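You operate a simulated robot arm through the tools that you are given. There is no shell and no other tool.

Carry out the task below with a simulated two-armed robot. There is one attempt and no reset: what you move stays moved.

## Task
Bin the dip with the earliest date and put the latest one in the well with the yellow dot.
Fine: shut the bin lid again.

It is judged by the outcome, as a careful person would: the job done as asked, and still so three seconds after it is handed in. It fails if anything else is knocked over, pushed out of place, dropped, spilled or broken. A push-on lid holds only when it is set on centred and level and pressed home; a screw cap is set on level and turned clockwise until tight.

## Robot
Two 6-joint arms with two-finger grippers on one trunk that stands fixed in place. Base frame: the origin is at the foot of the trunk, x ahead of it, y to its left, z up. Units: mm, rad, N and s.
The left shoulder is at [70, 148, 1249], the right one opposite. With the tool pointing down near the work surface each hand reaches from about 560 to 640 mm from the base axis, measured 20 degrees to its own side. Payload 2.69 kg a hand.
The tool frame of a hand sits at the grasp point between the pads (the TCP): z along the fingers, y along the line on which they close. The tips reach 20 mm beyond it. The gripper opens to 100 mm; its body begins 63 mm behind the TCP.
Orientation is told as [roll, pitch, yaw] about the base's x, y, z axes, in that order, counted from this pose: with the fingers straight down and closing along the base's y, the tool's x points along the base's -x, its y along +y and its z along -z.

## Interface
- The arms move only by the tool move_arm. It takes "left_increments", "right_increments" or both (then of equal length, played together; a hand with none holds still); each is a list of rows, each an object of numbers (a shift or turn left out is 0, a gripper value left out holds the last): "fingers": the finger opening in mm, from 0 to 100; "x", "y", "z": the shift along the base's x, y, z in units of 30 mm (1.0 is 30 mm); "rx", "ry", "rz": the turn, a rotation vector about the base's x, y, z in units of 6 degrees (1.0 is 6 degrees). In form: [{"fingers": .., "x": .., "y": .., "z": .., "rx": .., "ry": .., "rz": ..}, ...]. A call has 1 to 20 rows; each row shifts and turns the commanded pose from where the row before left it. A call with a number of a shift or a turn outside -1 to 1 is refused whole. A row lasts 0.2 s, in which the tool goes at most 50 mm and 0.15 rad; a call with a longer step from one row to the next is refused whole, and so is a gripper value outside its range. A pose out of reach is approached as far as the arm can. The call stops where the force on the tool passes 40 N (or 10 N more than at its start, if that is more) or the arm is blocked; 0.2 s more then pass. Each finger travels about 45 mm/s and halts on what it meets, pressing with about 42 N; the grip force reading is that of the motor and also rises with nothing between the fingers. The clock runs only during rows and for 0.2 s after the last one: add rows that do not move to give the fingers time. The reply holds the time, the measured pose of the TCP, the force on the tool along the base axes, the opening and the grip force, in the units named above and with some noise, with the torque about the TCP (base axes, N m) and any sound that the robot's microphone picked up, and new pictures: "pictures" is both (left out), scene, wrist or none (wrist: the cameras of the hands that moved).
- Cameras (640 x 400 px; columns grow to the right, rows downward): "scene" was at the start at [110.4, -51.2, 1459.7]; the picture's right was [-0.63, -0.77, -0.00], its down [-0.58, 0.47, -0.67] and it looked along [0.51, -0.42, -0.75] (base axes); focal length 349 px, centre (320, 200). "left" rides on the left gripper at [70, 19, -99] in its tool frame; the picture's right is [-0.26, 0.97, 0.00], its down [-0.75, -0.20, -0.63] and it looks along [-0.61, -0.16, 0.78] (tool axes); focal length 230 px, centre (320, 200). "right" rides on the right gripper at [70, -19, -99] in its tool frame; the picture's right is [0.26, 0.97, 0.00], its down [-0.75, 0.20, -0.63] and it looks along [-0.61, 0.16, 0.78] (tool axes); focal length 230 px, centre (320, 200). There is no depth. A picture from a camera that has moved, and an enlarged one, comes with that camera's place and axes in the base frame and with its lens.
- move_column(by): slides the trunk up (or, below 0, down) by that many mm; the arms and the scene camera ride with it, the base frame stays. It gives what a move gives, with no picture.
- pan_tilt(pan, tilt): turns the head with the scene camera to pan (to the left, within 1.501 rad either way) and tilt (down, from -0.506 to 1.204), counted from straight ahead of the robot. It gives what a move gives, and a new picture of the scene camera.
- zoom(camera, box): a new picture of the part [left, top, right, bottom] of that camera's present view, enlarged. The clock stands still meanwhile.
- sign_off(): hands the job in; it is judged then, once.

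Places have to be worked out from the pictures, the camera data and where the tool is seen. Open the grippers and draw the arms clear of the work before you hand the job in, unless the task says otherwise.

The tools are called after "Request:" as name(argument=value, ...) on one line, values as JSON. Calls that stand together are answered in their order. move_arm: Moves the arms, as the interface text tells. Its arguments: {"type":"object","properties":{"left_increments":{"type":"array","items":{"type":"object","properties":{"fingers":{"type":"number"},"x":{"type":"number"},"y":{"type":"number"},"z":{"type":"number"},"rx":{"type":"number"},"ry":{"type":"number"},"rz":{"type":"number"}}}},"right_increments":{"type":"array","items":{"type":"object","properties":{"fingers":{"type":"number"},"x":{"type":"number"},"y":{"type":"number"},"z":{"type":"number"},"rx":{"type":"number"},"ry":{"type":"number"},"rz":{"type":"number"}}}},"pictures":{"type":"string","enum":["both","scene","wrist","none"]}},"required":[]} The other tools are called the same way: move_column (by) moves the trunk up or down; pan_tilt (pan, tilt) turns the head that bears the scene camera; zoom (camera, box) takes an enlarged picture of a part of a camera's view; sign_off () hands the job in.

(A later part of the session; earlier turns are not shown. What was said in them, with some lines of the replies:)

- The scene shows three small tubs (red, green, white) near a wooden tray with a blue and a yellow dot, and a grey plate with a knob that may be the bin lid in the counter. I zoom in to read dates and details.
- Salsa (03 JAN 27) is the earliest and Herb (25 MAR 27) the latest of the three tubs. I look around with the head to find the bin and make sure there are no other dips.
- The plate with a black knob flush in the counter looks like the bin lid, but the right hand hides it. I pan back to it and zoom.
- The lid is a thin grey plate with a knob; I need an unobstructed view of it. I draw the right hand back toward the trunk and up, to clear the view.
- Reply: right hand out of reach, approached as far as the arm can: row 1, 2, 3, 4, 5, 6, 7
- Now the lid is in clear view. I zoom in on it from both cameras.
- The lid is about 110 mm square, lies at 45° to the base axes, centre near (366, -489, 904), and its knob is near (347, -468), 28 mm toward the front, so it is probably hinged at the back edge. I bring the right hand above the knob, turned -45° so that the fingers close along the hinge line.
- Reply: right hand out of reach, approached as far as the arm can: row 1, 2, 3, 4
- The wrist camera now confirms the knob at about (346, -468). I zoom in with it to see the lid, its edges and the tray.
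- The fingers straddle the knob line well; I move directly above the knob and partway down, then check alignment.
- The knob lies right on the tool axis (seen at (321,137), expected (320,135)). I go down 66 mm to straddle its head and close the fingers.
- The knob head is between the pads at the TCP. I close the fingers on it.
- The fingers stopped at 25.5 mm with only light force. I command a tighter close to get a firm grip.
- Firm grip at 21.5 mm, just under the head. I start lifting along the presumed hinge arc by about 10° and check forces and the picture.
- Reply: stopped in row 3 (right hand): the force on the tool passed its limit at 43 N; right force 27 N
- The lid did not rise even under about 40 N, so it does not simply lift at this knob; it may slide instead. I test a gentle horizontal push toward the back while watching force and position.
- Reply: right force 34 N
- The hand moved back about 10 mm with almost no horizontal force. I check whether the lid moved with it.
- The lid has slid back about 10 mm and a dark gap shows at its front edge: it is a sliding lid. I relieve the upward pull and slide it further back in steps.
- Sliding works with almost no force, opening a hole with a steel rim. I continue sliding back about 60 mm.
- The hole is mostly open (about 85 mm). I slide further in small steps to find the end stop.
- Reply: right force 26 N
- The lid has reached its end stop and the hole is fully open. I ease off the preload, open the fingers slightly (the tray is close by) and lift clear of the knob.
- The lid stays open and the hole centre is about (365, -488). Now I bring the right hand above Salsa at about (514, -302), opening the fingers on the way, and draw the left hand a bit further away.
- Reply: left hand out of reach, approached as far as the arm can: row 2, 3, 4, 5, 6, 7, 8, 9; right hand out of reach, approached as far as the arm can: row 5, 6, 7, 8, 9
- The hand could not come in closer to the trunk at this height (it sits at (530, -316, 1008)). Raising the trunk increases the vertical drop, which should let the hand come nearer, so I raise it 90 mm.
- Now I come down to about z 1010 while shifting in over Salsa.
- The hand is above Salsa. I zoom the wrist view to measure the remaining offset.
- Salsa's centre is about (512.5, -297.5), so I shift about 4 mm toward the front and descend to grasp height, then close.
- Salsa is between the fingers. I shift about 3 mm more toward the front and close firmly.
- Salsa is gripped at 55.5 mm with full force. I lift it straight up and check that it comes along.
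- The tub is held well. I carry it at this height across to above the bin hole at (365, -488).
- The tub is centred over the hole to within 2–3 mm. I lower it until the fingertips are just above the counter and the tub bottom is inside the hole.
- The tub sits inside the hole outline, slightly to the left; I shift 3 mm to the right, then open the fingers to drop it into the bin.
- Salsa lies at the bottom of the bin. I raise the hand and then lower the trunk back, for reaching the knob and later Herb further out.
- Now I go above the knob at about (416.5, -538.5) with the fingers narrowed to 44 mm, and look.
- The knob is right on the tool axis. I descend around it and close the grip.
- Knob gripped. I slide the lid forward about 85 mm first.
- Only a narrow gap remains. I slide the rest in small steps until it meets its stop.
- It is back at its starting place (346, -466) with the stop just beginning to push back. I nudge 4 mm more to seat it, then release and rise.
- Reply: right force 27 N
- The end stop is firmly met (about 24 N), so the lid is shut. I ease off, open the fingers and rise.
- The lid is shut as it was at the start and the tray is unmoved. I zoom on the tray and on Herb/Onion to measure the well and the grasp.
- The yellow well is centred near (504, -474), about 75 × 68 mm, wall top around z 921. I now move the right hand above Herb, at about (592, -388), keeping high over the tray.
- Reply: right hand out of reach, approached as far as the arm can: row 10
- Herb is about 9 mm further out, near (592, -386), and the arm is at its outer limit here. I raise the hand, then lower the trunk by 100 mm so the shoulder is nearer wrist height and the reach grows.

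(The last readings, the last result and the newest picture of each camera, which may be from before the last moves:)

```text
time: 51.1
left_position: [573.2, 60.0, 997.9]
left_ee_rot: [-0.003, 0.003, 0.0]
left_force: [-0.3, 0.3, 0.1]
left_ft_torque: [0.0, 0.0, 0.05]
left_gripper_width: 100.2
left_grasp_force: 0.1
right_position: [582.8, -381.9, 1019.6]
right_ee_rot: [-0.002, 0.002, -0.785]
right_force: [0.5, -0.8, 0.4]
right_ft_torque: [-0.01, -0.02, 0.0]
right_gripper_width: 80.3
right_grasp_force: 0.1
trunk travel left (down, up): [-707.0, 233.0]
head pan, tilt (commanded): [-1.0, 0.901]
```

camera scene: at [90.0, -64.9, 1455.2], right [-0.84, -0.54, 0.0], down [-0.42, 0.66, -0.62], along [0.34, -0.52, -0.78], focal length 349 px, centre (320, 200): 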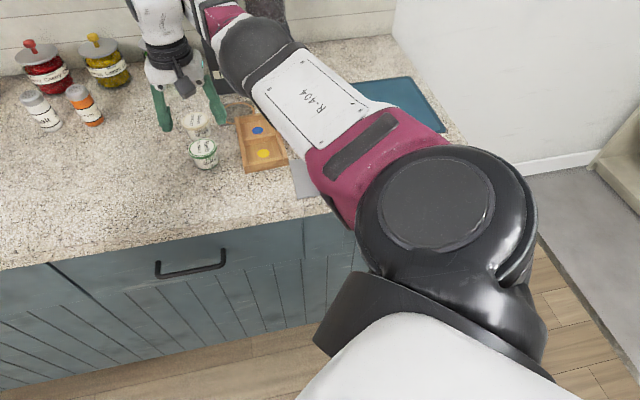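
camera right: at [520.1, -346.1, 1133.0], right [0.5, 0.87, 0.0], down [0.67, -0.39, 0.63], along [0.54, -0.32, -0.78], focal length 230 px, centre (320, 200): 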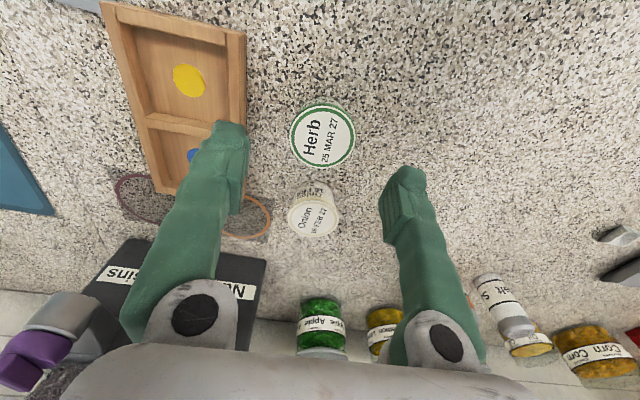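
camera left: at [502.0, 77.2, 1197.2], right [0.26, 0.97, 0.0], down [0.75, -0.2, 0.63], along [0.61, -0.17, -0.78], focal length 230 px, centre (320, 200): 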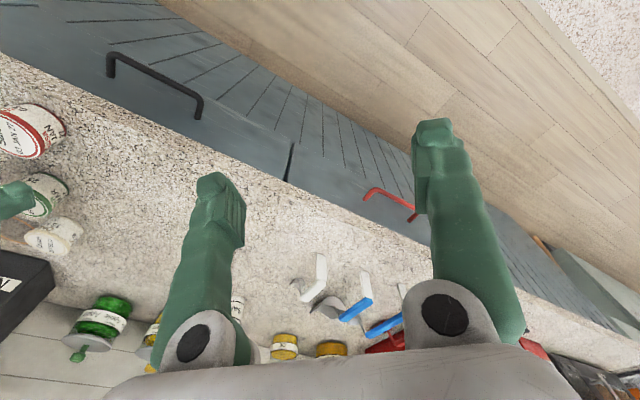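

I tilt the hand 12° about its closing line so the fingers point slightly outward (this keeps the pads parallel to the tub's sides) and shift over Herb.

Request:
move_arm(right_increments=[{"rx": -0.47, "ry": -0.47, "x": 0.1, "y": -0.05}, {"rx": -0.47, "ry": -0.47, "x": 0.1, "y": -0.05}, {"rx": -0.47, "ry": -0.47, "x": 0.1, "y": -0.04}, {}, {}], pictures="both")

Request:
zoom(camera="right", box=[240, 70, 400, 230])

```text
time: 52.3
left_position: [573.7, 59.6, 997.8]
left_ee_rot: [-0.004, 0.004, -0.001]
left_force: [0.2, 0.4, 0.6]
left_ft_torque: [0.02, 0.03, 0.02]
left_gripper_width: 100.0
left_grasp_force: 0.2
right_position: [591.3, -385.7, 1019.5]
right_ee_rot: [-0.002, -0.209, -0.787]
right_force: [0.1, 0.8, 0.2]
right_ft_torque: [0.0, -0.01, 0.03]
right_gripper_width: 79.9
right_grasp_force: 0.1
trunk travel left (down, up): [-707.0, 233.0]
head pan, tilt (commanded): [-1.0, 0.901]
camera scene: at [90.4, -64.1, 1355.2], right [-0.84, -0.54, 0.0], down [-0.42, 0.66, -0.62], along [0.34, -0.52, -0.78], focal length 349 px, centre (320, 200)
camera right: at [514.9, -335.4, 1100.9], right [0.5, 0.86, -0.05], down [0.57, -0.29, 0.77], along [0.65, -0.42, -0.64], focal length 230 px, centre (320, 200)
```

scene: 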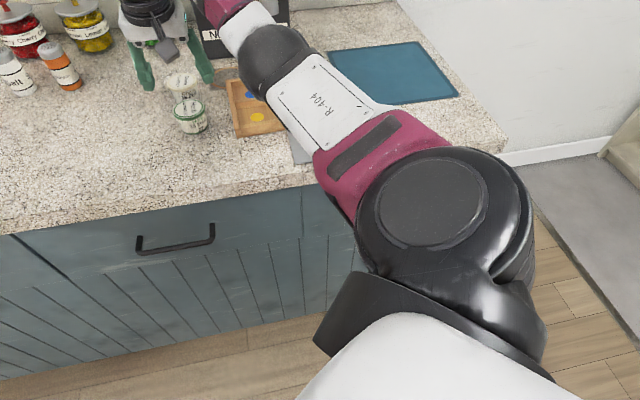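
right: 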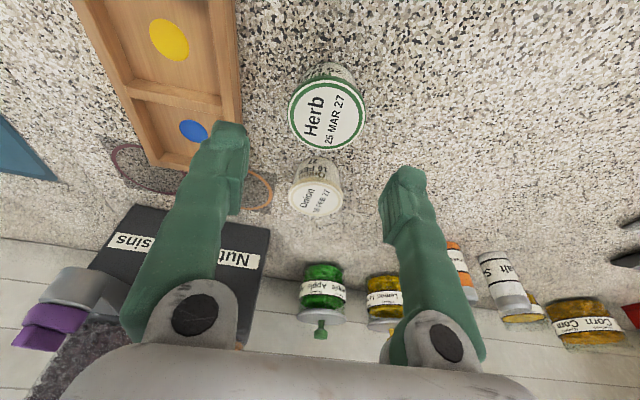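

```text
2.50 times, centred on (320, 150) of right
camera zoom: at [514.9, -335.4, 1100.9], right [0.5, 0.86, -0.05], down [0.57, -0.29, 0.77], along [0.65, -0.42, -0.64], focal length 575 px, centre (320, 325)
```

zoom: 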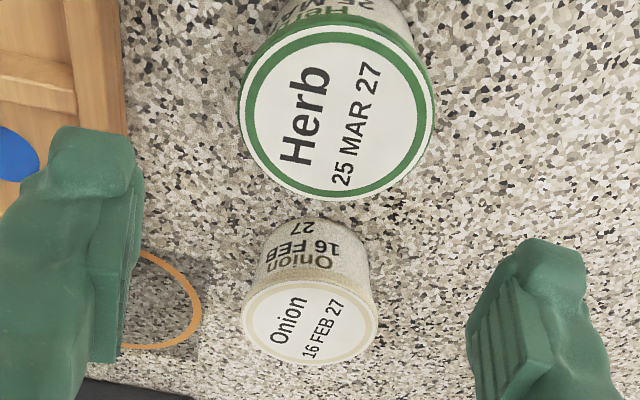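

The hand reached the pose over Herb (wrist view puts Herb near (590, -384)). I go straight down to grasp height, then check.

Request:
move_arm(right_increments=[{"x": -0.03, "y": 0.04, "z": -0.5}, {"z": -0.5}, {"z": -0.5}, {"z": -0.5}, {"z": -0.5}, {}], pictures="both")

Request:
zoom(camera="scene", box=[130, 50, 270, 150])

```text
time: 53.7
left_position: [572.7, 60.8, 996.3]
left_ee_rot: [-0.002, 0.004, 0.001]
left_force: [-0.3, 0.1, 0.2]
left_ft_torque: [-0.02, 0.05, 0.04]
left_gripper_width: 100.0
left_grasp_force: 0.0
right_position: [590.2, -384.5, 943.5]
right_ee_rot: [-0.002, -0.205, -0.784]
right_force: [-0.5, 0.0, 0.1]
right_ft_torque: [0.03, -0.01, 0.01]
right_gripper_width: 79.9
right_grasp_force: 0.0
trunk travel left (down, up): [-707.0, 233.0]
head pan, tilt (commanded): [-1.0, 0.901]
camera scene: at [90.4, -64.1, 1355.2], right [-0.84, -0.54, 0.0], down [-0.42, 0.66, -0.62], along [0.34, -0.52, -0.78], focal length 349 px, centre (320, 200)
camera right: at [513.9, -333.5, 1025.3], right [0.5, 0.86, -0.05], down [0.57, -0.29, 0.77], along [0.65, -0.42, -0.64], focal length 230 px, centre (320, 200)
```

scene: 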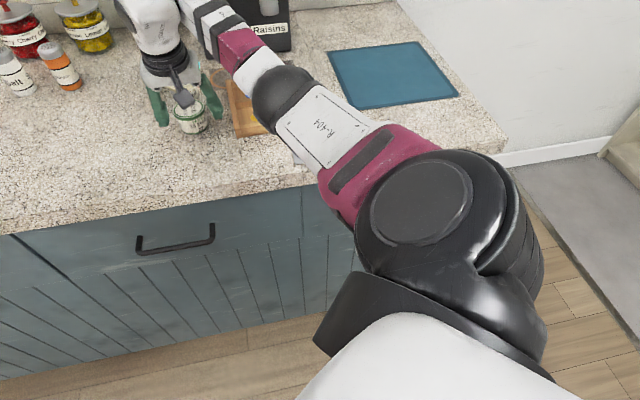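
right: 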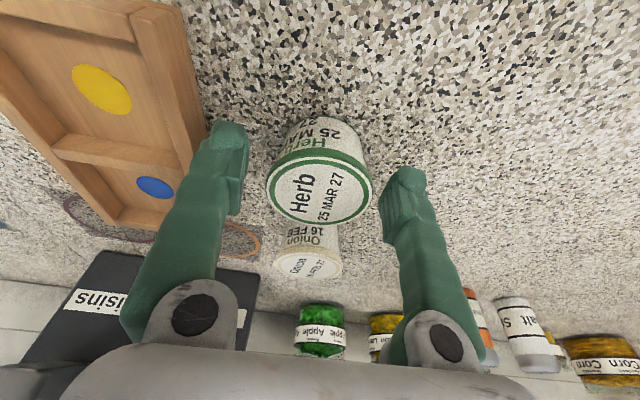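

```text
4.00 times, centred on (200, 100) of scene
camera zoom: at [90.4, -64.1, 1355.2], right [-0.84, -0.54, 0.0], down [-0.42, 0.66, -0.62], along [0.34, -0.52, -0.78], focal length 1396 px, centre (800, 600)
```

zoom: 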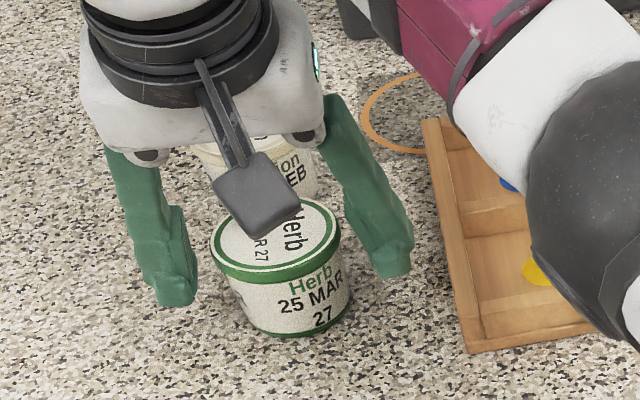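

Herb is between the fingers, about 4 mm toward the left finger. I recentre by that and close firmly.

Request:
move_arm(right_increments=[{"x": 0.08, "y": 0.08}, {}, {"fingers": 40}, {}, {}, {}, {}], pictures="wrist")

```text
time: 55.3
left_position: [573.3, 60.5, 995.8]
left_ee_rot: [-0.004, 0.005, 0.0]
left_force: [0.5, 0.4, 0.2]
left_ft_torque: [0.02, -0.01, 0.02]
left_gripper_width: 99.9
left_grasp_force: 0.0
right_position: [592.9, -383.0, 943.5]
right_ee_rot: [0.0, -0.208, -0.784]
right_force: [0.3, 0.3, -0.3]
right_ft_torque: [0.02, 0.0, 0.01]
right_gripper_width: 55.3
right_grasp_force: 42.2
trunk travel left (down, up): [-707.0, 233.0]
head pan, tilt (commanded): [-1.0, 0.901]
camera right: at [516.5, -331.9, 1025.8], right [0.5, 0.86, -0.05], down [0.57, -0.29, 0.77], along [0.65, -0.42, -0.64], focal length 230 px, centre (320, 200)
```

right: 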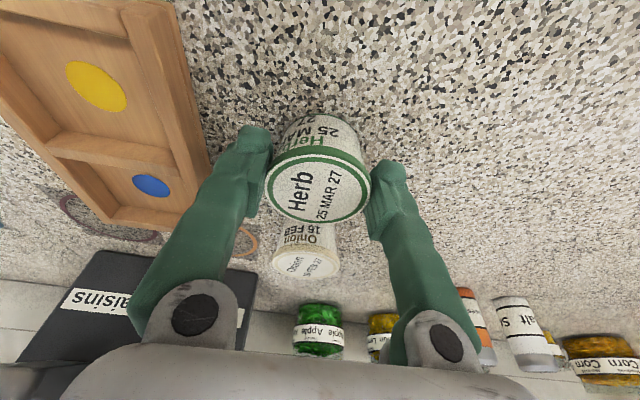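

Herb is gripped well. I lift it 60 mm and check that Onion is untouched.

Request:
move_arm(right_increments=[{"z": 0.4}, {"z": 0.6}, {"z": 0.6}, {"z": 0.5}, {}], pictures="both")

```text
time: 56.5
left_position: [572.1, 59.4, 996.8]
left_ee_rot: [-0.003, 0.003, 0.0]
left_force: [-0.1, 0.2, -0.1]
left_ft_torque: [0.01, 0.02, -0.01]
left_gripper_width: 100.1
left_grasp_force: 0.1
right_position: [593.7, -383.8, 1007.6]
right_ee_rot: [-0.002, -0.206, -0.785]
right_force: [-0.4, -0.8, -1.6]
right_ft_torque: [0.01, 0.01, -0.03]
right_gripper_width: 55.8
right_grasp_force: 42.1
trunk travel left (down, up): [-707.0, 233.0]
head pan, tilt (commanded): [-1.0, 0.901]
camera scene: at [90.9, -64.5, 1355.2], right [-0.84, -0.54, 0.0], down [-0.42, 0.66, -0.62], along [0.34, -0.52, -0.78], focal length 349 px, centre (320, 200)
camera right: at [517.5, -332.8, 1089.0], right [0.5, 0.86, -0.05], down [0.57, -0.29, 0.77], along [0.65, -0.42, -0.64], focal length 230 px, centre (320, 200)
```

scene: 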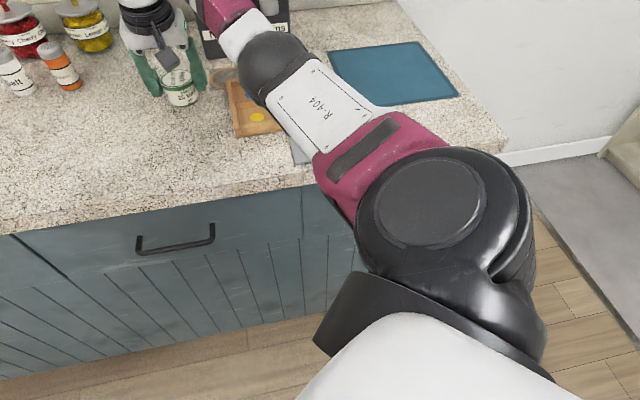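
right: 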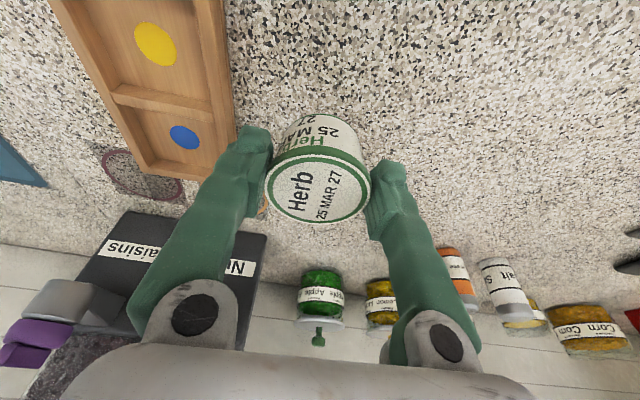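

The tub is lifted cleanly. The wrist view puts the yellow dot at about (502, -469); I carry Herb there at this height.

Request:
move_arm(right_increments=[{"x": -0.382, "y": -0.357}, {"x": -0.382, "y": -0.357}, {"x": -0.382, "y": -0.357}, {"x": -0.382, "y": -0.357}, {"x": -0.382, "y": -0.357}, {"x": -0.382, "y": -0.357}, {"x": -0.382, "y": -0.357}, {"x": -0.382, "y": -0.357}, {}, {}], pictures="both")

Request:
zoom(camera="scene", box=[170, 50, 330, 170])

Request:
zoom(camera="right", box=[200, 60, 440, 260])

```text
time: 58.7
left_position: [572.6, 60.5, 997.9]
left_ee_rot: [-0.004, 0.003, -0.001]
left_force: [0.3, -0.2, 0.2]
left_ft_torque: [0.02, 0.0, 0.02]
left_gripper_width: 100.0
left_grasp_force: 0.0
right_position: [501.0, -469.1, 1007.8]
right_ee_rot: [-0.002, -0.205, -0.787]
right_force: [0.6, -0.7, -1.0]
right_ft_torque: [0.01, 0.0, -0.02]
right_gripper_width: 55.0
right_grasp_force: 41.3
trunk travel left (down, up): [-707.0, 233.0]
head pan, tilt (commanded): [-1.0, 0.901]
camera scene: at [90.8, -64.4, 1355.2], right [-0.84, -0.54, 0.0], down [-0.42, 0.66, -0.62], along [0.34, -0.52, -0.78], focal length 349 px, centre (320, 200)
camera right: at [424.7, -417.9, 1088.3], right [0.5, 0.86, -0.05], down [0.57, -0.29, 0.77], along [0.65, -0.42, -0.64], focal length 230 px, centre (320, 200)
```

scene: 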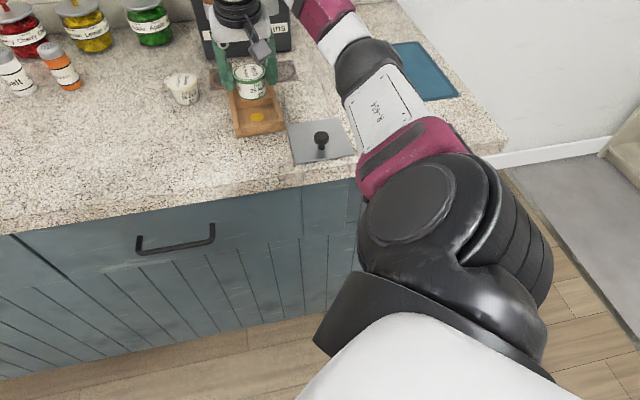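
right: 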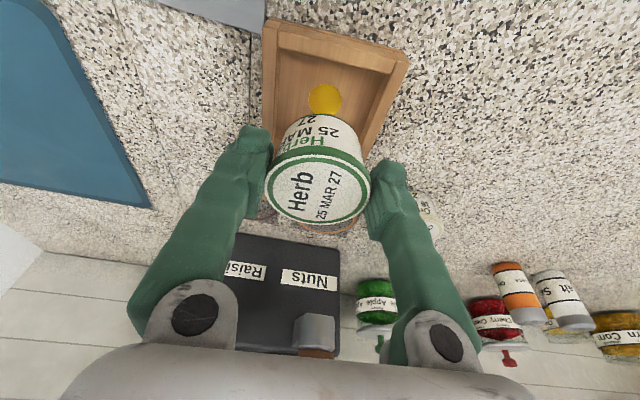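

```text
3.33 times, centred on (250, 110) of scene
camera zoom: at [90.8, -64.4, 1355.2], right [-0.84, -0.54, 0.0], down [-0.42, 0.66, -0.62], along [0.34, -0.52, -0.78], focal length 1163 px, centre (553, 500)
```

zoom: 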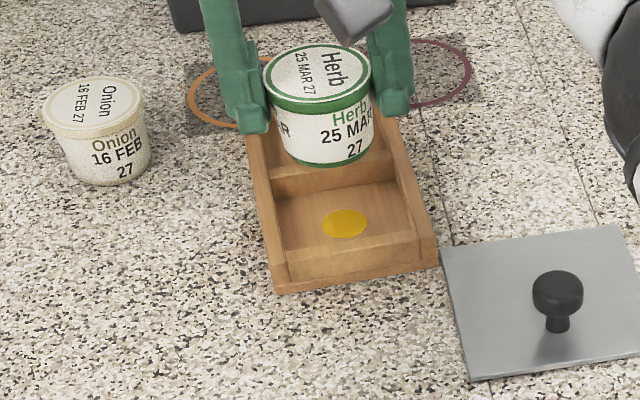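

```text
2.00 times, centred on (320, 160) of right
camera zoom: at [424.7, -417.9, 1088.3], right [0.5, 0.86, -0.05], down [0.57, -0.29, 0.77], along [0.65, -0.42, -0.64], focal length 460 px, centre (320, 280)
```

zoom: 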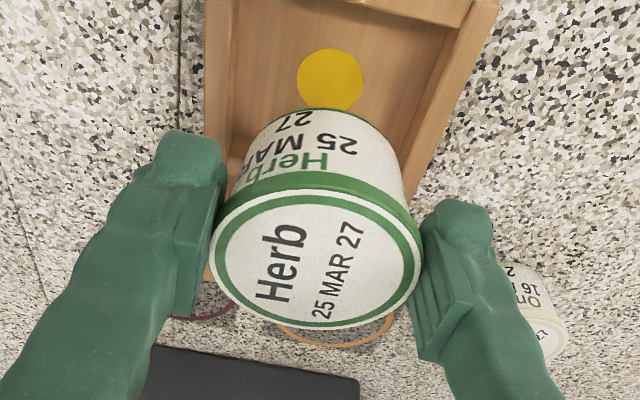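

Both cameras show the tub about 5 mm nearer to the front than the yellow dot. I shift 5 mm back and lower it to just above the tray walls, then look again.

Request:
move_arm(right_increments=[{"x": 0.118, "y": -0.118}, {"z": -0.4}, {"z": -0.4}, {"z": -0.2}, {}], pictures="both")

Request:
zoom(camera="scene", box=[200, 60, 320, 150])

Request:
zoom(camera="right", box=[200, 20, 440, 240])

```text
time: 59.9
left_position: [572.0, 58.9, 997.3]
left_ee_rot: [-0.002, 0.004, 0.001]
left_force: [0.6, -0.1, 0.1]
left_ft_torque: [-0.02, 0.01, 0.01]
left_gripper_width: 99.9
left_grasp_force: 0.0
right_position: [504.7, -471.5, 977.8]
right_ee_rot: [-0.001, -0.206, -0.786]
right_force: [-0.5, 0.8, -0.6]
right_ft_torque: [0.0, 0.0, -0.02]
right_gripper_width: 55.1
right_grasp_force: 42.2
trunk travel left (down, up): [-707.0, 233.0]
head pan, tilt (commanded): [-1.0, 0.901]
camera scene: at [90.6, -64.5, 1355.2], right [-0.84, -0.54, 0.0], down [-0.42, 0.66, -0.62], along [0.34, -0.52, -0.78], focal length 349 px, centre (320, 200)
camera right: at [428.3, -421.3, 1059.3], right [0.5, 0.86, -0.05], down [0.57, -0.29, 0.77], along [0.65, -0.42, -0.64], focal length 230 px, centre (320, 200)
```

scene: 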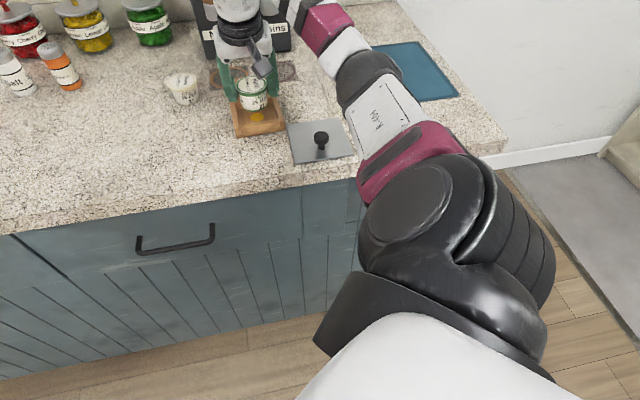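
right: 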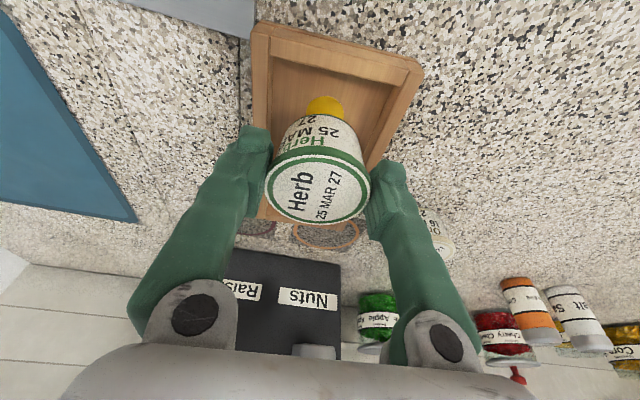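

```text
4.44 times, centred on (260, 105) of scene
camera zoom: at [90.6, -64.5, 1355.2], right [-0.84, -0.54, 0.0], down [-0.42, 0.66, -0.62], along [0.34, -0.52, -0.78], focal length 1551 px, centre (587, 622)
```

zoom: 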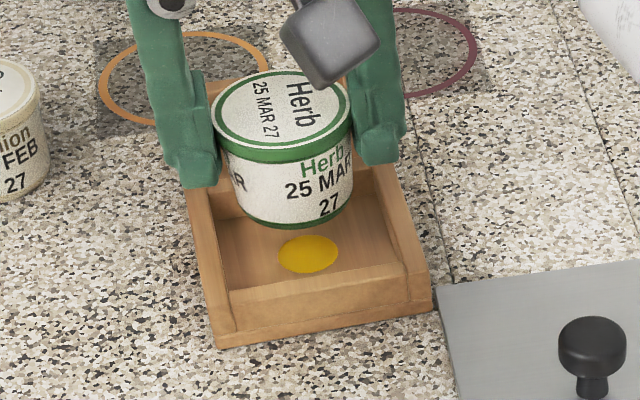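

```text
1.82 times, centred on (320, 130) of right
camera zoom: at [428.3, -421.3, 1059.3], right [0.5, 0.86, -0.05], down [0.57, -0.29, 0.77], along [0.65, -0.42, -0.64], focal length 418 px, centre (320, 327)
```

zoom: 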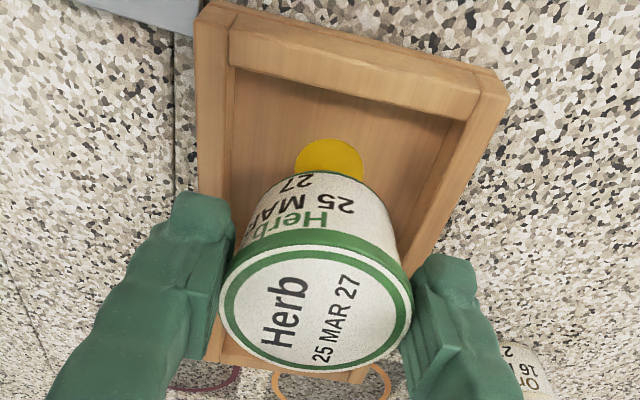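

The tub hangs upright and lines up sideways with the dot; front-to-back it may be 2–4 mm too far back. I shift 2.5 mm forward and lower 20 mm so that its base enters the well, then check.

Request:
move_arm(right_increments=[{"x": -0.06, "y": 0.06}, {"z": -0.3}, {"z": -0.35}, {}], pictures="both")

Request:
zoom(camera="scene", box=[200, 60, 320, 150])

Request:
zoom(camera="right", box=[200, 20, 440, 240])

```text
time: 60.9
left_position: [572.8, 58.3, 995.7]
left_ee_rot: [-0.004, 0.004, -0.001]
left_force: [0.4, 0.0, -0.9]
left_ft_torque: [0.0, -0.02, 0.0]
left_gripper_width: 99.8
left_grasp_force: 0.0
right_position: [501.9, -470.1, 958.6]
right_ee_rot: [-0.002, -0.208, -0.785]
right_force: [-0.5, 1.1, -1.4]
right_ft_torque: [0.01, 0.02, -0.03]
right_gripper_width: 55.5
right_grasp_force: 42.0
trunk travel left (down, up): [-707.0, 233.0]
head pan, tilt (commanded): [-1.0, 0.901]
camera scene: at [90.6, -64.3, 1355.2], right [-0.84, -0.54, 0.0], down [-0.42, 0.66, -0.62], along [0.34, -0.52, -0.78], focal length 349 px, centre (320, 200)
camera right: at [426.1, -419.9, 1039.4], right [0.5, 0.86, -0.05], down [0.57, -0.29, 0.77], along [0.65, -0.42, -0.64], focal length 230 px, centre (320, 200)
```

scene: 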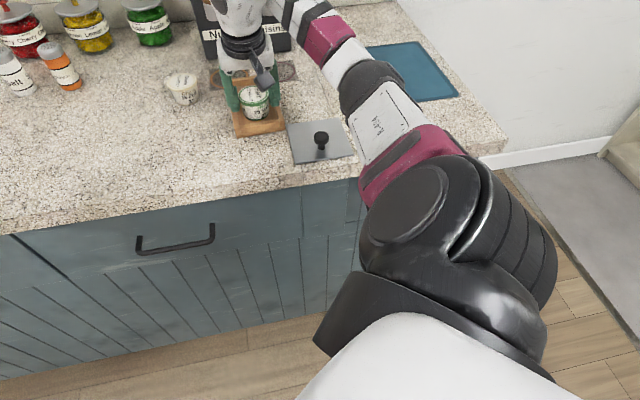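
right: 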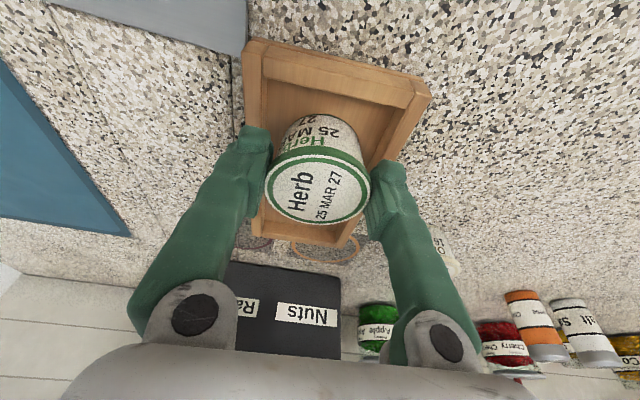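

```text
4.44 times, centred on (260, 105) of scene
camera zoom: at [90.6, -64.3, 1355.2], right [-0.84, -0.54, 0.0], down [-0.42, 0.66, -0.62], along [0.34, -0.52, -0.78], focal length 1551 px, centre (587, 622)
```

zoom: 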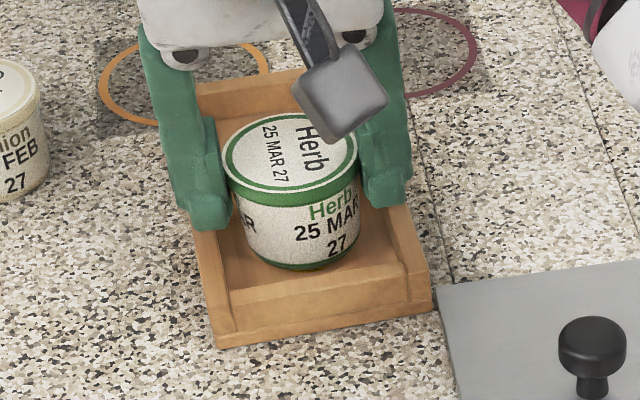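

```text
1.82 times, centred on (320, 130) of right
camera zoom: at [426.1, -419.9, 1039.4], right [0.5, 0.86, -0.05], down [0.57, -0.29, 0.77], along [0.65, -0.42, -0.64], focal length 418 px, centre (320, 327)
```

zoom: 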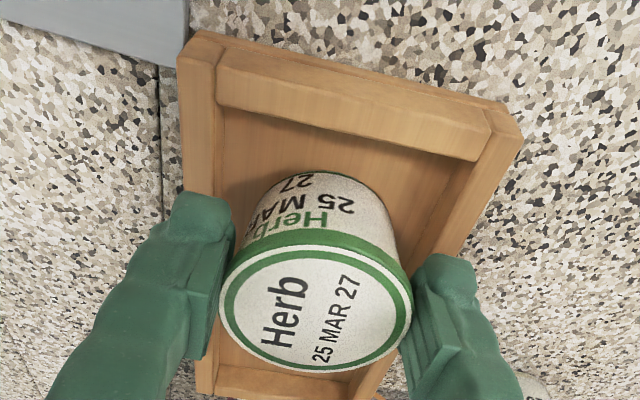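

The base is inside the well outline; measured gaps suggest it should go about 4 mm forward and 2 mm to the right to be centred. I correct that and lower a little more.

Request:
move_arm(right_increments=[{"x": -0.14, "y": 0.045}, {}, {"z": -0.1}, {"z": -0.1}, {}], pictures="both")

Request:
zoom(camera="scene", box=[200, 60, 320, 150])

Request:
zoom(camera="right", box=[200, 20, 440, 240])

```text
time: 62.1
left_position: [573.4, 59.4, 997.9]
left_ee_rot: [-0.003, 0.004, -0.002]
left_force: [-0.3, -0.4, -0.5]
left_ft_torque: [0.0, 0.0, -0.01]
left_gripper_width: 100.0
left_grasp_force: 0.1
right_position: [497.7, -469.2, 953.1]
right_ee_rot: [-0.003, -0.209, -0.785]
right_force: [1.9, -0.9, 4.7]
right_ft_torque: [0.01, -0.05, -0.02]
right_gripper_width: 55.1
right_grasp_force: 41.8
trunk travel left (down, up): [-707.0, 233.0]
head pan, tilt (commanded): [-1.0, 0.901]
camera scene: at [89.9, -63.9, 1355.4], right [-0.84, -0.54, 0.0], down [-0.42, 0.66, -0.62], along [0.34, -0.52, -0.78], focal length 349 px, centre (320, 200)
camera right: at [421.3, -418.3, 1033.5], right [0.5, 0.86, -0.05], down [0.57, -0.28, 0.77], along [0.65, -0.42, -0.63], focal length 230 px, centre (320, 200)
```

scene: 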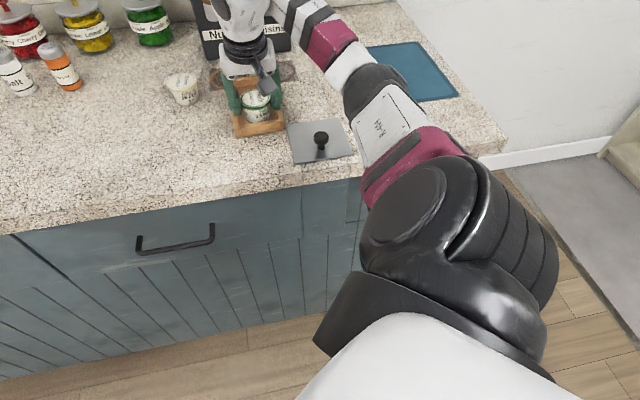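
right: 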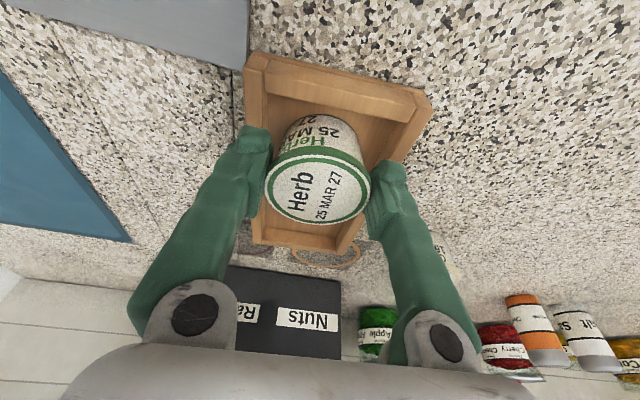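

```text
4.44 times, centred on (260, 105) of scene
camera zoom: at [89.9, -63.9, 1355.4], right [-0.84, -0.54, 0.0], down [-0.42, 0.66, -0.62], along [0.34, -0.52, -0.78], focal length 1551 px, centre (587, 622)
```

zoom: 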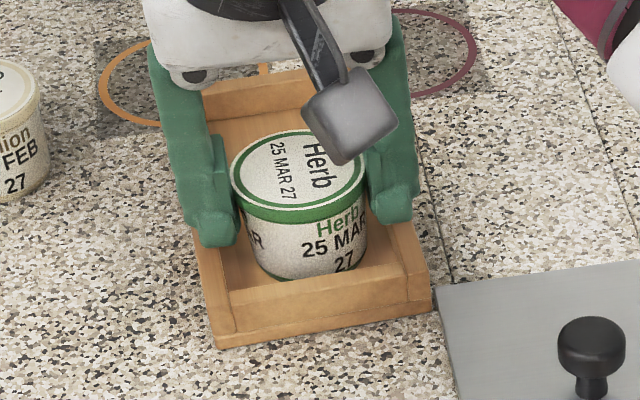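

```text
1.82 times, centred on (320, 130) of right
camera zoom: at [421.3, -418.3, 1033.5], right [0.5, 0.86, -0.05], down [0.57, -0.28, 0.77], along [0.65, -0.42, -0.63], focal length 418 px, centre (320, 327)
```

zoom: 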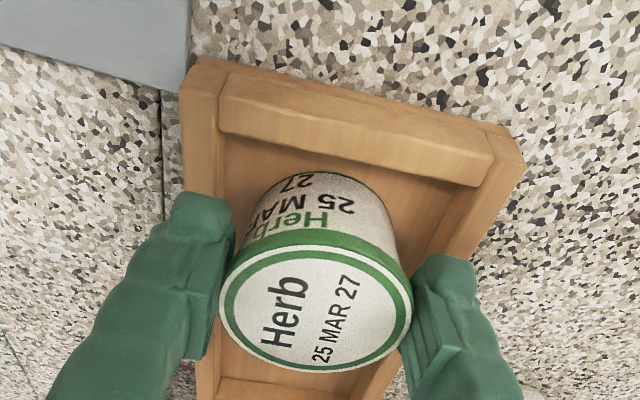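

Contact with the well floor is felt (about 6 N upward) and the tub stands upright within the walls. I open the fingers to release it.

Request:
move_arm(right_increments=[{"fingers": 66}, {}, {"fingers": 80}, {}, {}], pictures="both")

Request:
zoom(camera="scene", box=[200, 60, 320, 150])

```text
time: 63.3
left_position: [573.1, 59.1, 997.8]
left_ee_rot: [-0.004, 0.003, 0.001]
left_force: [0.0, 0.0, -0.5]
left_ft_torque: [-0.01, 0.0, -0.01]
left_gripper_width: 100.0
left_grasp_force: 0.0
right_position: [498.0, -468.3, 950.6]
right_ee_rot: [-0.003, -0.205, -0.786]
right_force: [0.3, -0.6, -0.1]
right_ft_torque: [0.01, 0.01, 0.0]
right_gripper_width: 80.1
right_grasp_force: 0.1
trunk travel left (down, up): [-707.0, 233.0]
head pan, tilt (commanded): [-1.0, 0.901]
camera scene: at [90.4, -64.2, 1355.2], right [-0.84, -0.54, 0.0], down [-0.42, 0.66, -0.62], along [0.34, -0.52, -0.78], focal length 349 px, centre (320, 200)
camera right: at [421.7, -418.4, 1032.9], right [0.5, 0.86, -0.05], down [0.57, -0.29, 0.77], along [0.65, -0.42, -0.64], focal length 230 px, centre (320, 200)
```

scene: 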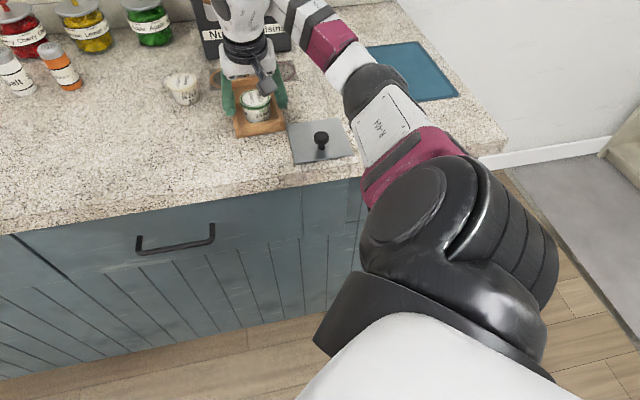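
right: 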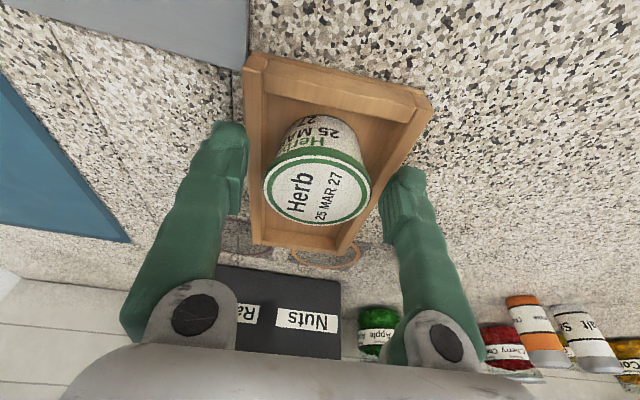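

```text
4.44 times, centred on (260, 105) of scene
camera zoom: at [90.4, -64.2, 1355.2], right [-0.84, -0.54, 0.0], down [-0.42, 0.66, -0.62], along [0.34, -0.52, -0.78], focal length 1551 px, centre (587, 622)
```

zoom: 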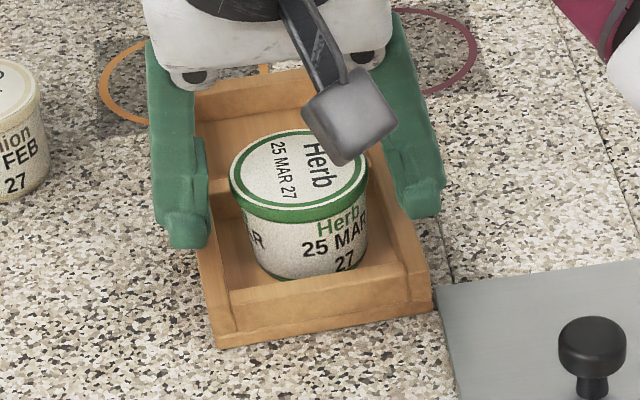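

Herb stands in the yellow-dot well and the fingers are clear of it. I raise the hand straight up.

Request:
move_arm(right_increments=[{"z": 0.4}, {"z": 0.8}, {"z": 1}, {"z": 1}, {"z": 1}], pictures="both")

Request:
zoom(camera="right", box=[180, 20, 460, 240])

Request:
zoom(camera="scene", box=[150, 50, 350, 180])

```text
time: 64.5
left_position: [573.7, 59.4, 996.6]
left_ee_rot: [-0.003, 0.004, -0.001]
left_force: [-0.1, -0.1, 0.1]
left_ft_torque: [0.02, 0.03, -0.05]
left_gripper_width: 99.9
left_grasp_force: 0.1
right_position: [513.7, -486.2, 1061.0]
right_ee_rot: [0.0, -0.207, -0.784]
right_force: [0.1, -0.3, 0.2]
right_ft_torque: [0.0, 0.02, 0.0]
right_gripper_width: 80.1
right_grasp_force: 0.1
right hand out of reach, approached as far as the arm can: row 4, 5
trunk travel left (down, up): [-707.0, 233.0]
head pan, tilt (commanded): [-1.0, 0.901]
camera scene: at [90.8, -64.0, 1355.2], right [-0.84, -0.54, 0.0], down [-0.42, 0.66, -0.62], along [0.34, -0.52, -0.78], focal length 349 px, centre (320, 200)
camera right: at [436.6, -435.7, 1141.9], right [0.5, 0.86, -0.05], down [0.57, -0.29, 0.77], along [0.65, -0.42, -0.63], focal length 230 px, centre (320, 200)
```

scene: 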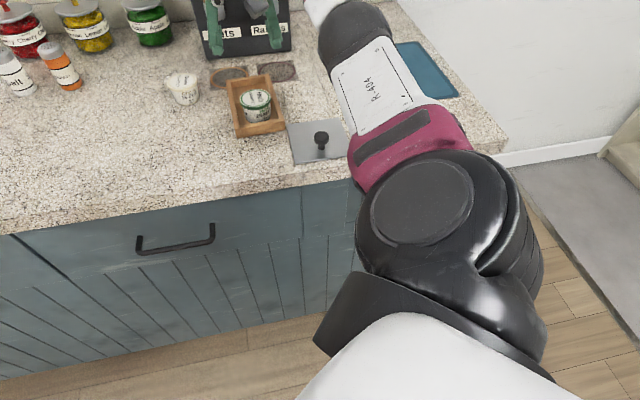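
right: 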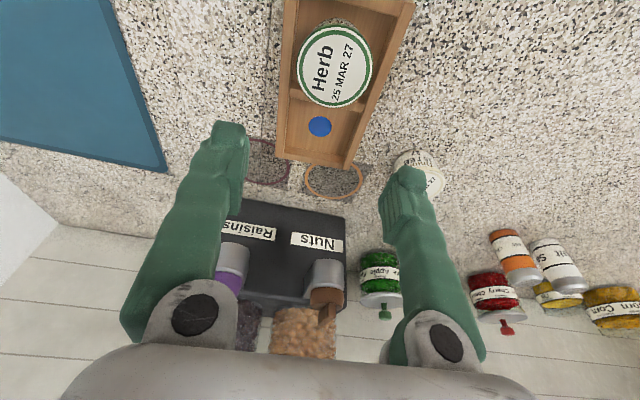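

```text
1.82 times, centred on (320, 130) of right
camera zoom: at [436.6, -435.7, 1141.9], right [0.5, 0.86, -0.05], down [0.57, -0.29, 0.77], along [0.65, -0.42, -0.63], focal length 418 px, centre (320, 327)
```

zoom: 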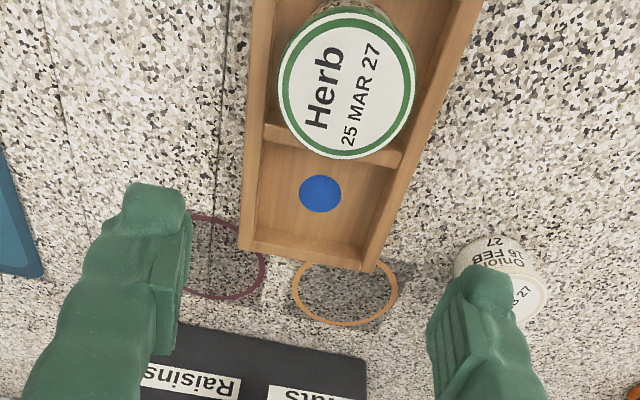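

```text
3.08 times, centred on (250, 115) of scene
camera zoom: at [90.8, -64.0, 1355.2], right [-0.84, -0.54, 0.0], down [-0.42, 0.66, -0.62], along [0.34, -0.52, -0.78], focal length 1074 px, centre (535, 462)
```

zoom: 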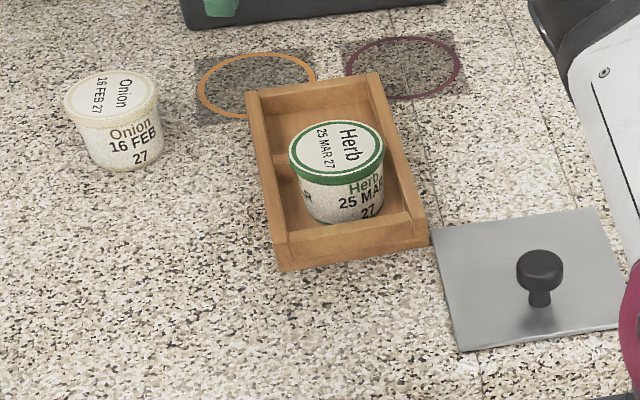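

Herb stands upright in the yellow well, Onion and tray are undisturbed, and the bin lid is shut. I raise the trunk back and then withdraw the right hand.

Request:
move_column(by=100)

Request:
move_arm(right_increments=[{"rx": 0.47, "ry": 0.47}, {"rx": 0.47, "ry": 0.47}, {"rx": 0.47, "ry": 0.47}, {"x": -0.6, "y": 0.1}, {"x": -0.6, "y": 0.1}, {"x": -0.6, "y": 0.1}, {"x": -0.6, "y": 0.1}, {"x": -0.6, "y": 0.1}, {"x": -0.6, "y": 0.1}, {"x": -0.6, "y": 0.1}, {"x": -0.6, "y": 0.1}, {}], pictures="both")

```text
time: 65.9
left_position: [573.5, 59.4, 1096.7]
left_ee_rot: [-0.004, 0.004, 0.0]
left_force: [-0.4, 0.3, -0.1]
left_ft_torque: [0.02, 0.01, 0.03]
left_gripper_width: 100.1
left_grasp_force: 0.1
right_position: [513.4, -485.8, 1160.1]
right_ee_rot: [-0.001, -0.207, -0.786]
right_force: [0.1, 0.6, -0.1]
right_ft_torque: [-0.01, 0.0, 0.0]
right_gripper_width: 80.0
right_grasp_force: 0.0
trunk travel left (down, up): [-807.0, 133.0]
head pan, tilt (commanded): [-1.0, 0.901]
```

```text
time: 68.5
left_position: [574.0, 60.1, 1097.1]
left_ee_rot: [-0.002, 0.004, -0.001]
left_force: [0.1, 0.3, -0.5]
left_ft_torque: [0.0, 0.03, 0.0]
left_gripper_width: 99.8
left_grasp_force: 0.0
right_position: [459.4, -541.7, 1136.3]
right_ee_rot: [0.0, 0.001, -0.786]
right_force: [0.7, -1.2, 0.0]
right_ft_torque: [-0.01, 0.01, -0.03]
right_gripper_width: 80.1
right_grasp_force: 0.1
right hand out of reach, approached as far as the arm can: row 1, 4, 5, 6, 7, 8, 9, 10, 11
trunk travel left (down, up): [-807.0, 133.0]
head pan, tilt (commanded): [-1.0, 0.901]
camera scene: at [90.7, -64.2, 1455.2], right [-0.84, -0.54, 0.0], down [-0.42, 0.66, -0.62], along [0.34, -0.52, -0.78], focal length 349 px, centre (320, 200)
camera right: at [396.6, -504.1, 1234.6], right [0.5, 0.87, 0.0], down [0.67, -0.39, 0.63], along [0.55, -0.31, -0.78], focal length 230 px, centre (320, 200)
```

scene: 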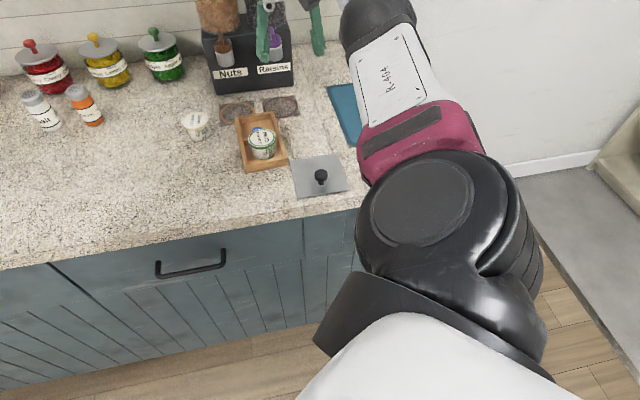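
right: 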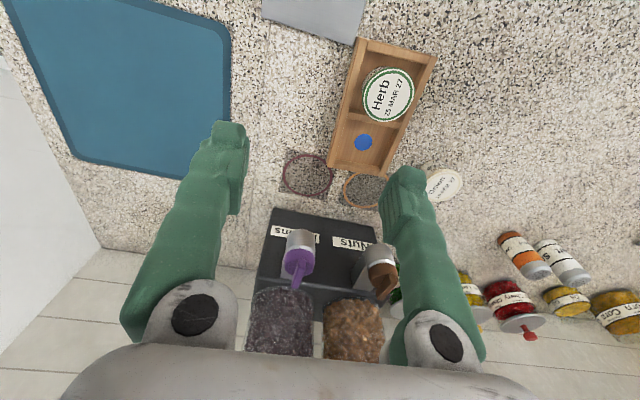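

The arm cannot fold in at this height, so I first come down a bit (still well above everything) and then withdraw toward the front along the way used before.

Request:
move_arm(right_increments=[{"z": -0.8}, {"z": -0.8}, {"z": -0.8}, {"z": -0.6}, {}], pictures="none")

```text
time: 69.7
left_position: [571.3, 60.7, 1097.8]
left_ee_rot: [-0.003, 0.003, 0.0]
left_force: [-0.1, 0.4, 0.5]
left_ft_torque: [-0.03, 0.0, 0.0]
left_gripper_width: 99.9
left_grasp_force: 0.1
right_position: [460.7, -540.8, 1048.1]
right_ee_rot: [0.002, 0.0, -0.785]
right_force: [0.0, -0.3, 0.7]
right_ft_torque: [0.01, 0.02, 0.04]
right_gripper_width: 80.0
right_grasp_force: 0.1
trunk travel left (down, up): [-807.0, 133.0]
head pan, tilt (commanded): [-1.0, 0.901]
```

Now I withdraw along the -n direction toward the counter front at this height.

Request:
move_arm(right_increments=[{"x": -0.5, "y": 0.5}, {"x": -0.5, "y": 0.5}, {"x": -0.5, "y": 0.5}, {"x": -0.5, "y": 0.5}, {"x": -0.5, "y": 0.5}, {"x": -0.5, "y": 0.5}, {"x": -0.5, "y": 0.5}, {}], pictures="scene")

```text
time: 71.5
left_position: [573.1, 58.9, 1098.4]
left_ee_rot: [-0.003, 0.004, -0.001]
left_force: [-0.1, 0.3, -0.1]
left_ft_torque: [0.01, -0.04, -0.04]
left_gripper_width: 100.0
left_grasp_force: 0.2
right_position: [356.8, -436.3, 1045.6]
right_ee_rot: [0.0, 0.002, -0.786]
right_force: [-0.3, 0.1, -0.4]
right_ft_torque: [-0.02, -0.04, 0.0]
right_gripper_width: 80.0
right_grasp_force: 0.1
trunk travel left (down, up): [-807.0, 133.0]
head pan, tilt (commanded): [-1.0, 0.901]
camera scene: at [90.7, -64.5, 1455.2], right [-0.84, -0.54, 0.0], down [-0.42, 0.66, -0.62], along [0.34, -0.52, -0.78], focal length 349 px, centre (320, 200)
```

scene: 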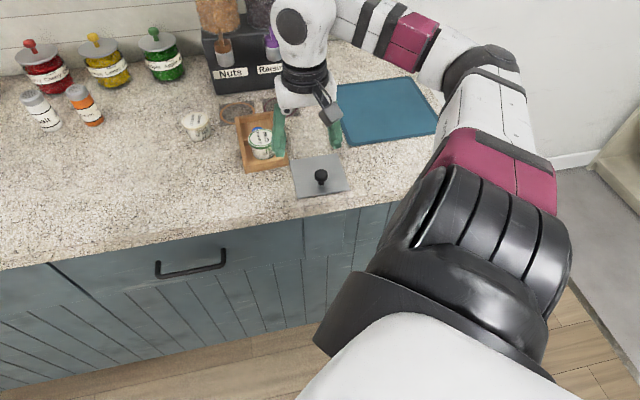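

Withdrawing works. I continue toward the starting pose in front of the counter and higher, untwisting the yaw.

Request:
move_arm(right_increments=[{"x": -0.4, "y": 0.45, "z": 0.35, "rz": 0.75, "fingers": 100}, {"x": -0.4, "y": 0.45, "z": 0.35, "rz": 0.75}, {"x": -0.4, "y": 0.45, "z": 0.35, "rz": 0.75}, {"x": -0.4, "y": 0.45, "z": 0.35, "rz": 0.75}, {"x": -0.4, "y": 0.45, "z": 0.35, "rz": 0.75}, {"x": -0.4, "y": 0.45, "z": 0.35, "rz": 0.75}, {"x": -0.4, "y": 0.45, "z": 0.35, "rz": 0.75}, {"x": -0.4, "y": 0.45, "z": 0.35, "rz": 0.75}, {"x": -0.4, "y": 0.45, "z": 0.35, "rz": 0.75}, {"x": -0.2, "y": 0.45, "z": 0.35, "rz": 0.75}, {}], pictures="both")

```text
time: 73.9
left_position: [572.9, 60.2, 1098.1]
left_ee_rot: [-0.003, 0.004, 0.001]
left_force: [0.9, -0.4, 0.3]
left_ft_torque: [0.02, 0.01, 0.02]
left_gripper_width: 100.0
left_grasp_force: 0.1
right_position: [255.6, -291.6, 1149.1]
right_ee_rot: [0.001, 0.0, 0.003]
right_force: [0.8, 0.2, -0.3]
right_ft_torque: [0.01, -0.01, -0.01]
right_gripper_width: 100.0
right_grasp_force: 0.1
right hand out of reach, approached as far as the arm can: row 5, 7
trunk travel left (down, up): [-807.0, 133.0]
head pan, tilt (commanded): [-1.0, 0.901]
camera scene: at [90.6, -64.6, 1455.2], right [-0.84, -0.54, 0.0], down [-0.42, 0.66, -0.62], along [0.34, -0.52, -0.78], focal length 349 px, centre (320, 200)
camera right: at [186.0, -309.4, 1246.2], right [-0.26, 0.97, 0.0], down [0.75, 0.2, 0.63], along [0.61, 0.17, -0.78], focal length 230 px, centre (320, 200)
```

scene: 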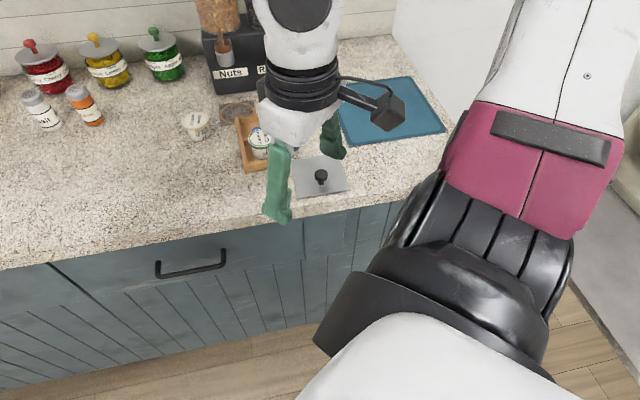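
right: 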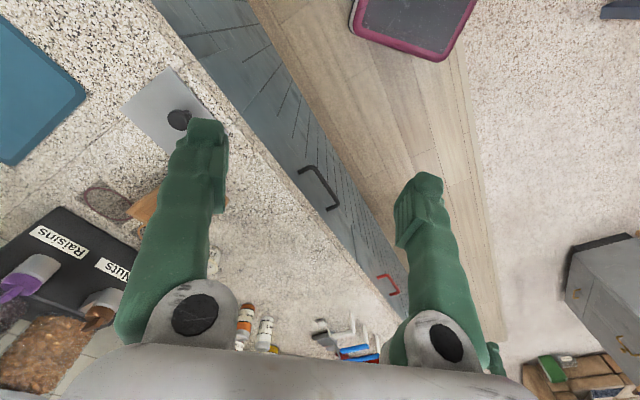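

The right hand is back at its starting place, clear of the work. I turn the head to check the final state once more.

Request:
pan_tilt(pan=-0.688, tilt=0.841)

Request:
zoom(camera="scene", box=[250, 100, 450, 240])

```text
time: 74.7
left_position: [573.1, 59.1, 1097.1]
left_ee_rot: [-0.004, 0.003, 0.0]
left_force: [0.3, -1.0, 0.0]
left_ft_torque: [-0.04, 0.01, 0.02]
left_gripper_width: 100.0
left_grasp_force: 0.0
right_position: [257.1, -291.6, 1148.0]
right_ee_rot: [0.002, 0.001, 0.0]
right_force: [0.0, -0.4, -0.2]
right_ft_torque: [-0.07, 0.01, 0.01]
right_gripper_width: 99.9
right_grasp_force: 0.0
trunk travel left (down, up): [-807.0, 133.0]
head pan, tilt (commanded): [-0.688, 0.841]
camera scene: at [110.5, -51.2, 1459.7], right [-0.64, -0.77, 0.0], down [-0.58, 0.47, -0.67], along [0.51, -0.42, -0.75], focal length 349 px, centre (320, 200)
```

scene: 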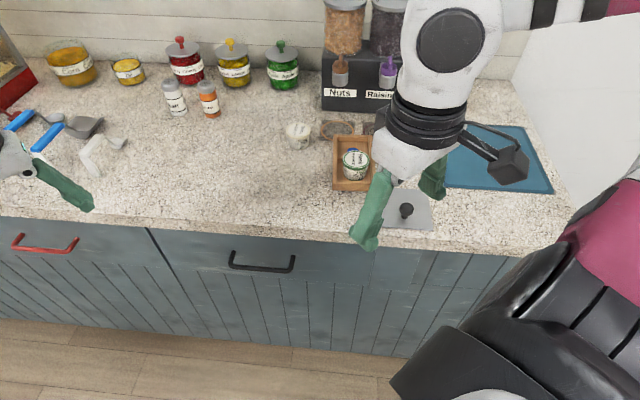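

```text
2.86 times, centred on (350, 170) of scene
camera zoom: at [110.5, -51.2, 1459.7], right [-0.64, -0.77, 0.0], down [-0.58, 0.47, -0.67], along [0.51, -0.42, -0.75], focal length 997 px, centre (234, 286)
```

zoom: 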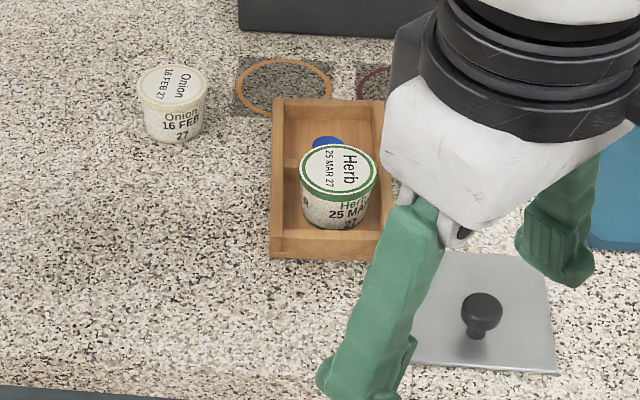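

Salsa (03 JAN 27) is in the bin with its lid shut, Herb (25 MAR 27) stands in the yellow-dot well, Onion and everything else are in place, and both hands are open and clear. I hand the job in.

Request:
sign_off()

```text
The job is handed in.
```

I've binned the Salsa tub, put the Herb tub in the well with the yellow dot, and shut the bin lid again.

- **Binned:** Salsa had the earliest date, 03 JAN 27. I saw it at the bottom of the counter-top bin before closing the lid.
- **Yellow well:** Herb had the latest date, 25 MAR 27. It stands upright inside the well walls.
- **Bin lid:** The lid slides rather than lifts. I slid it back until it met its stop, and it looks the same as it did at the start.
- **Everything else:** The last picture shows Onion (16 FEB 27) and the tray where they started, and nothing knocked over. Both hands are open and clear of the counter.

The job is handed in; I have not seen the result of the judging.
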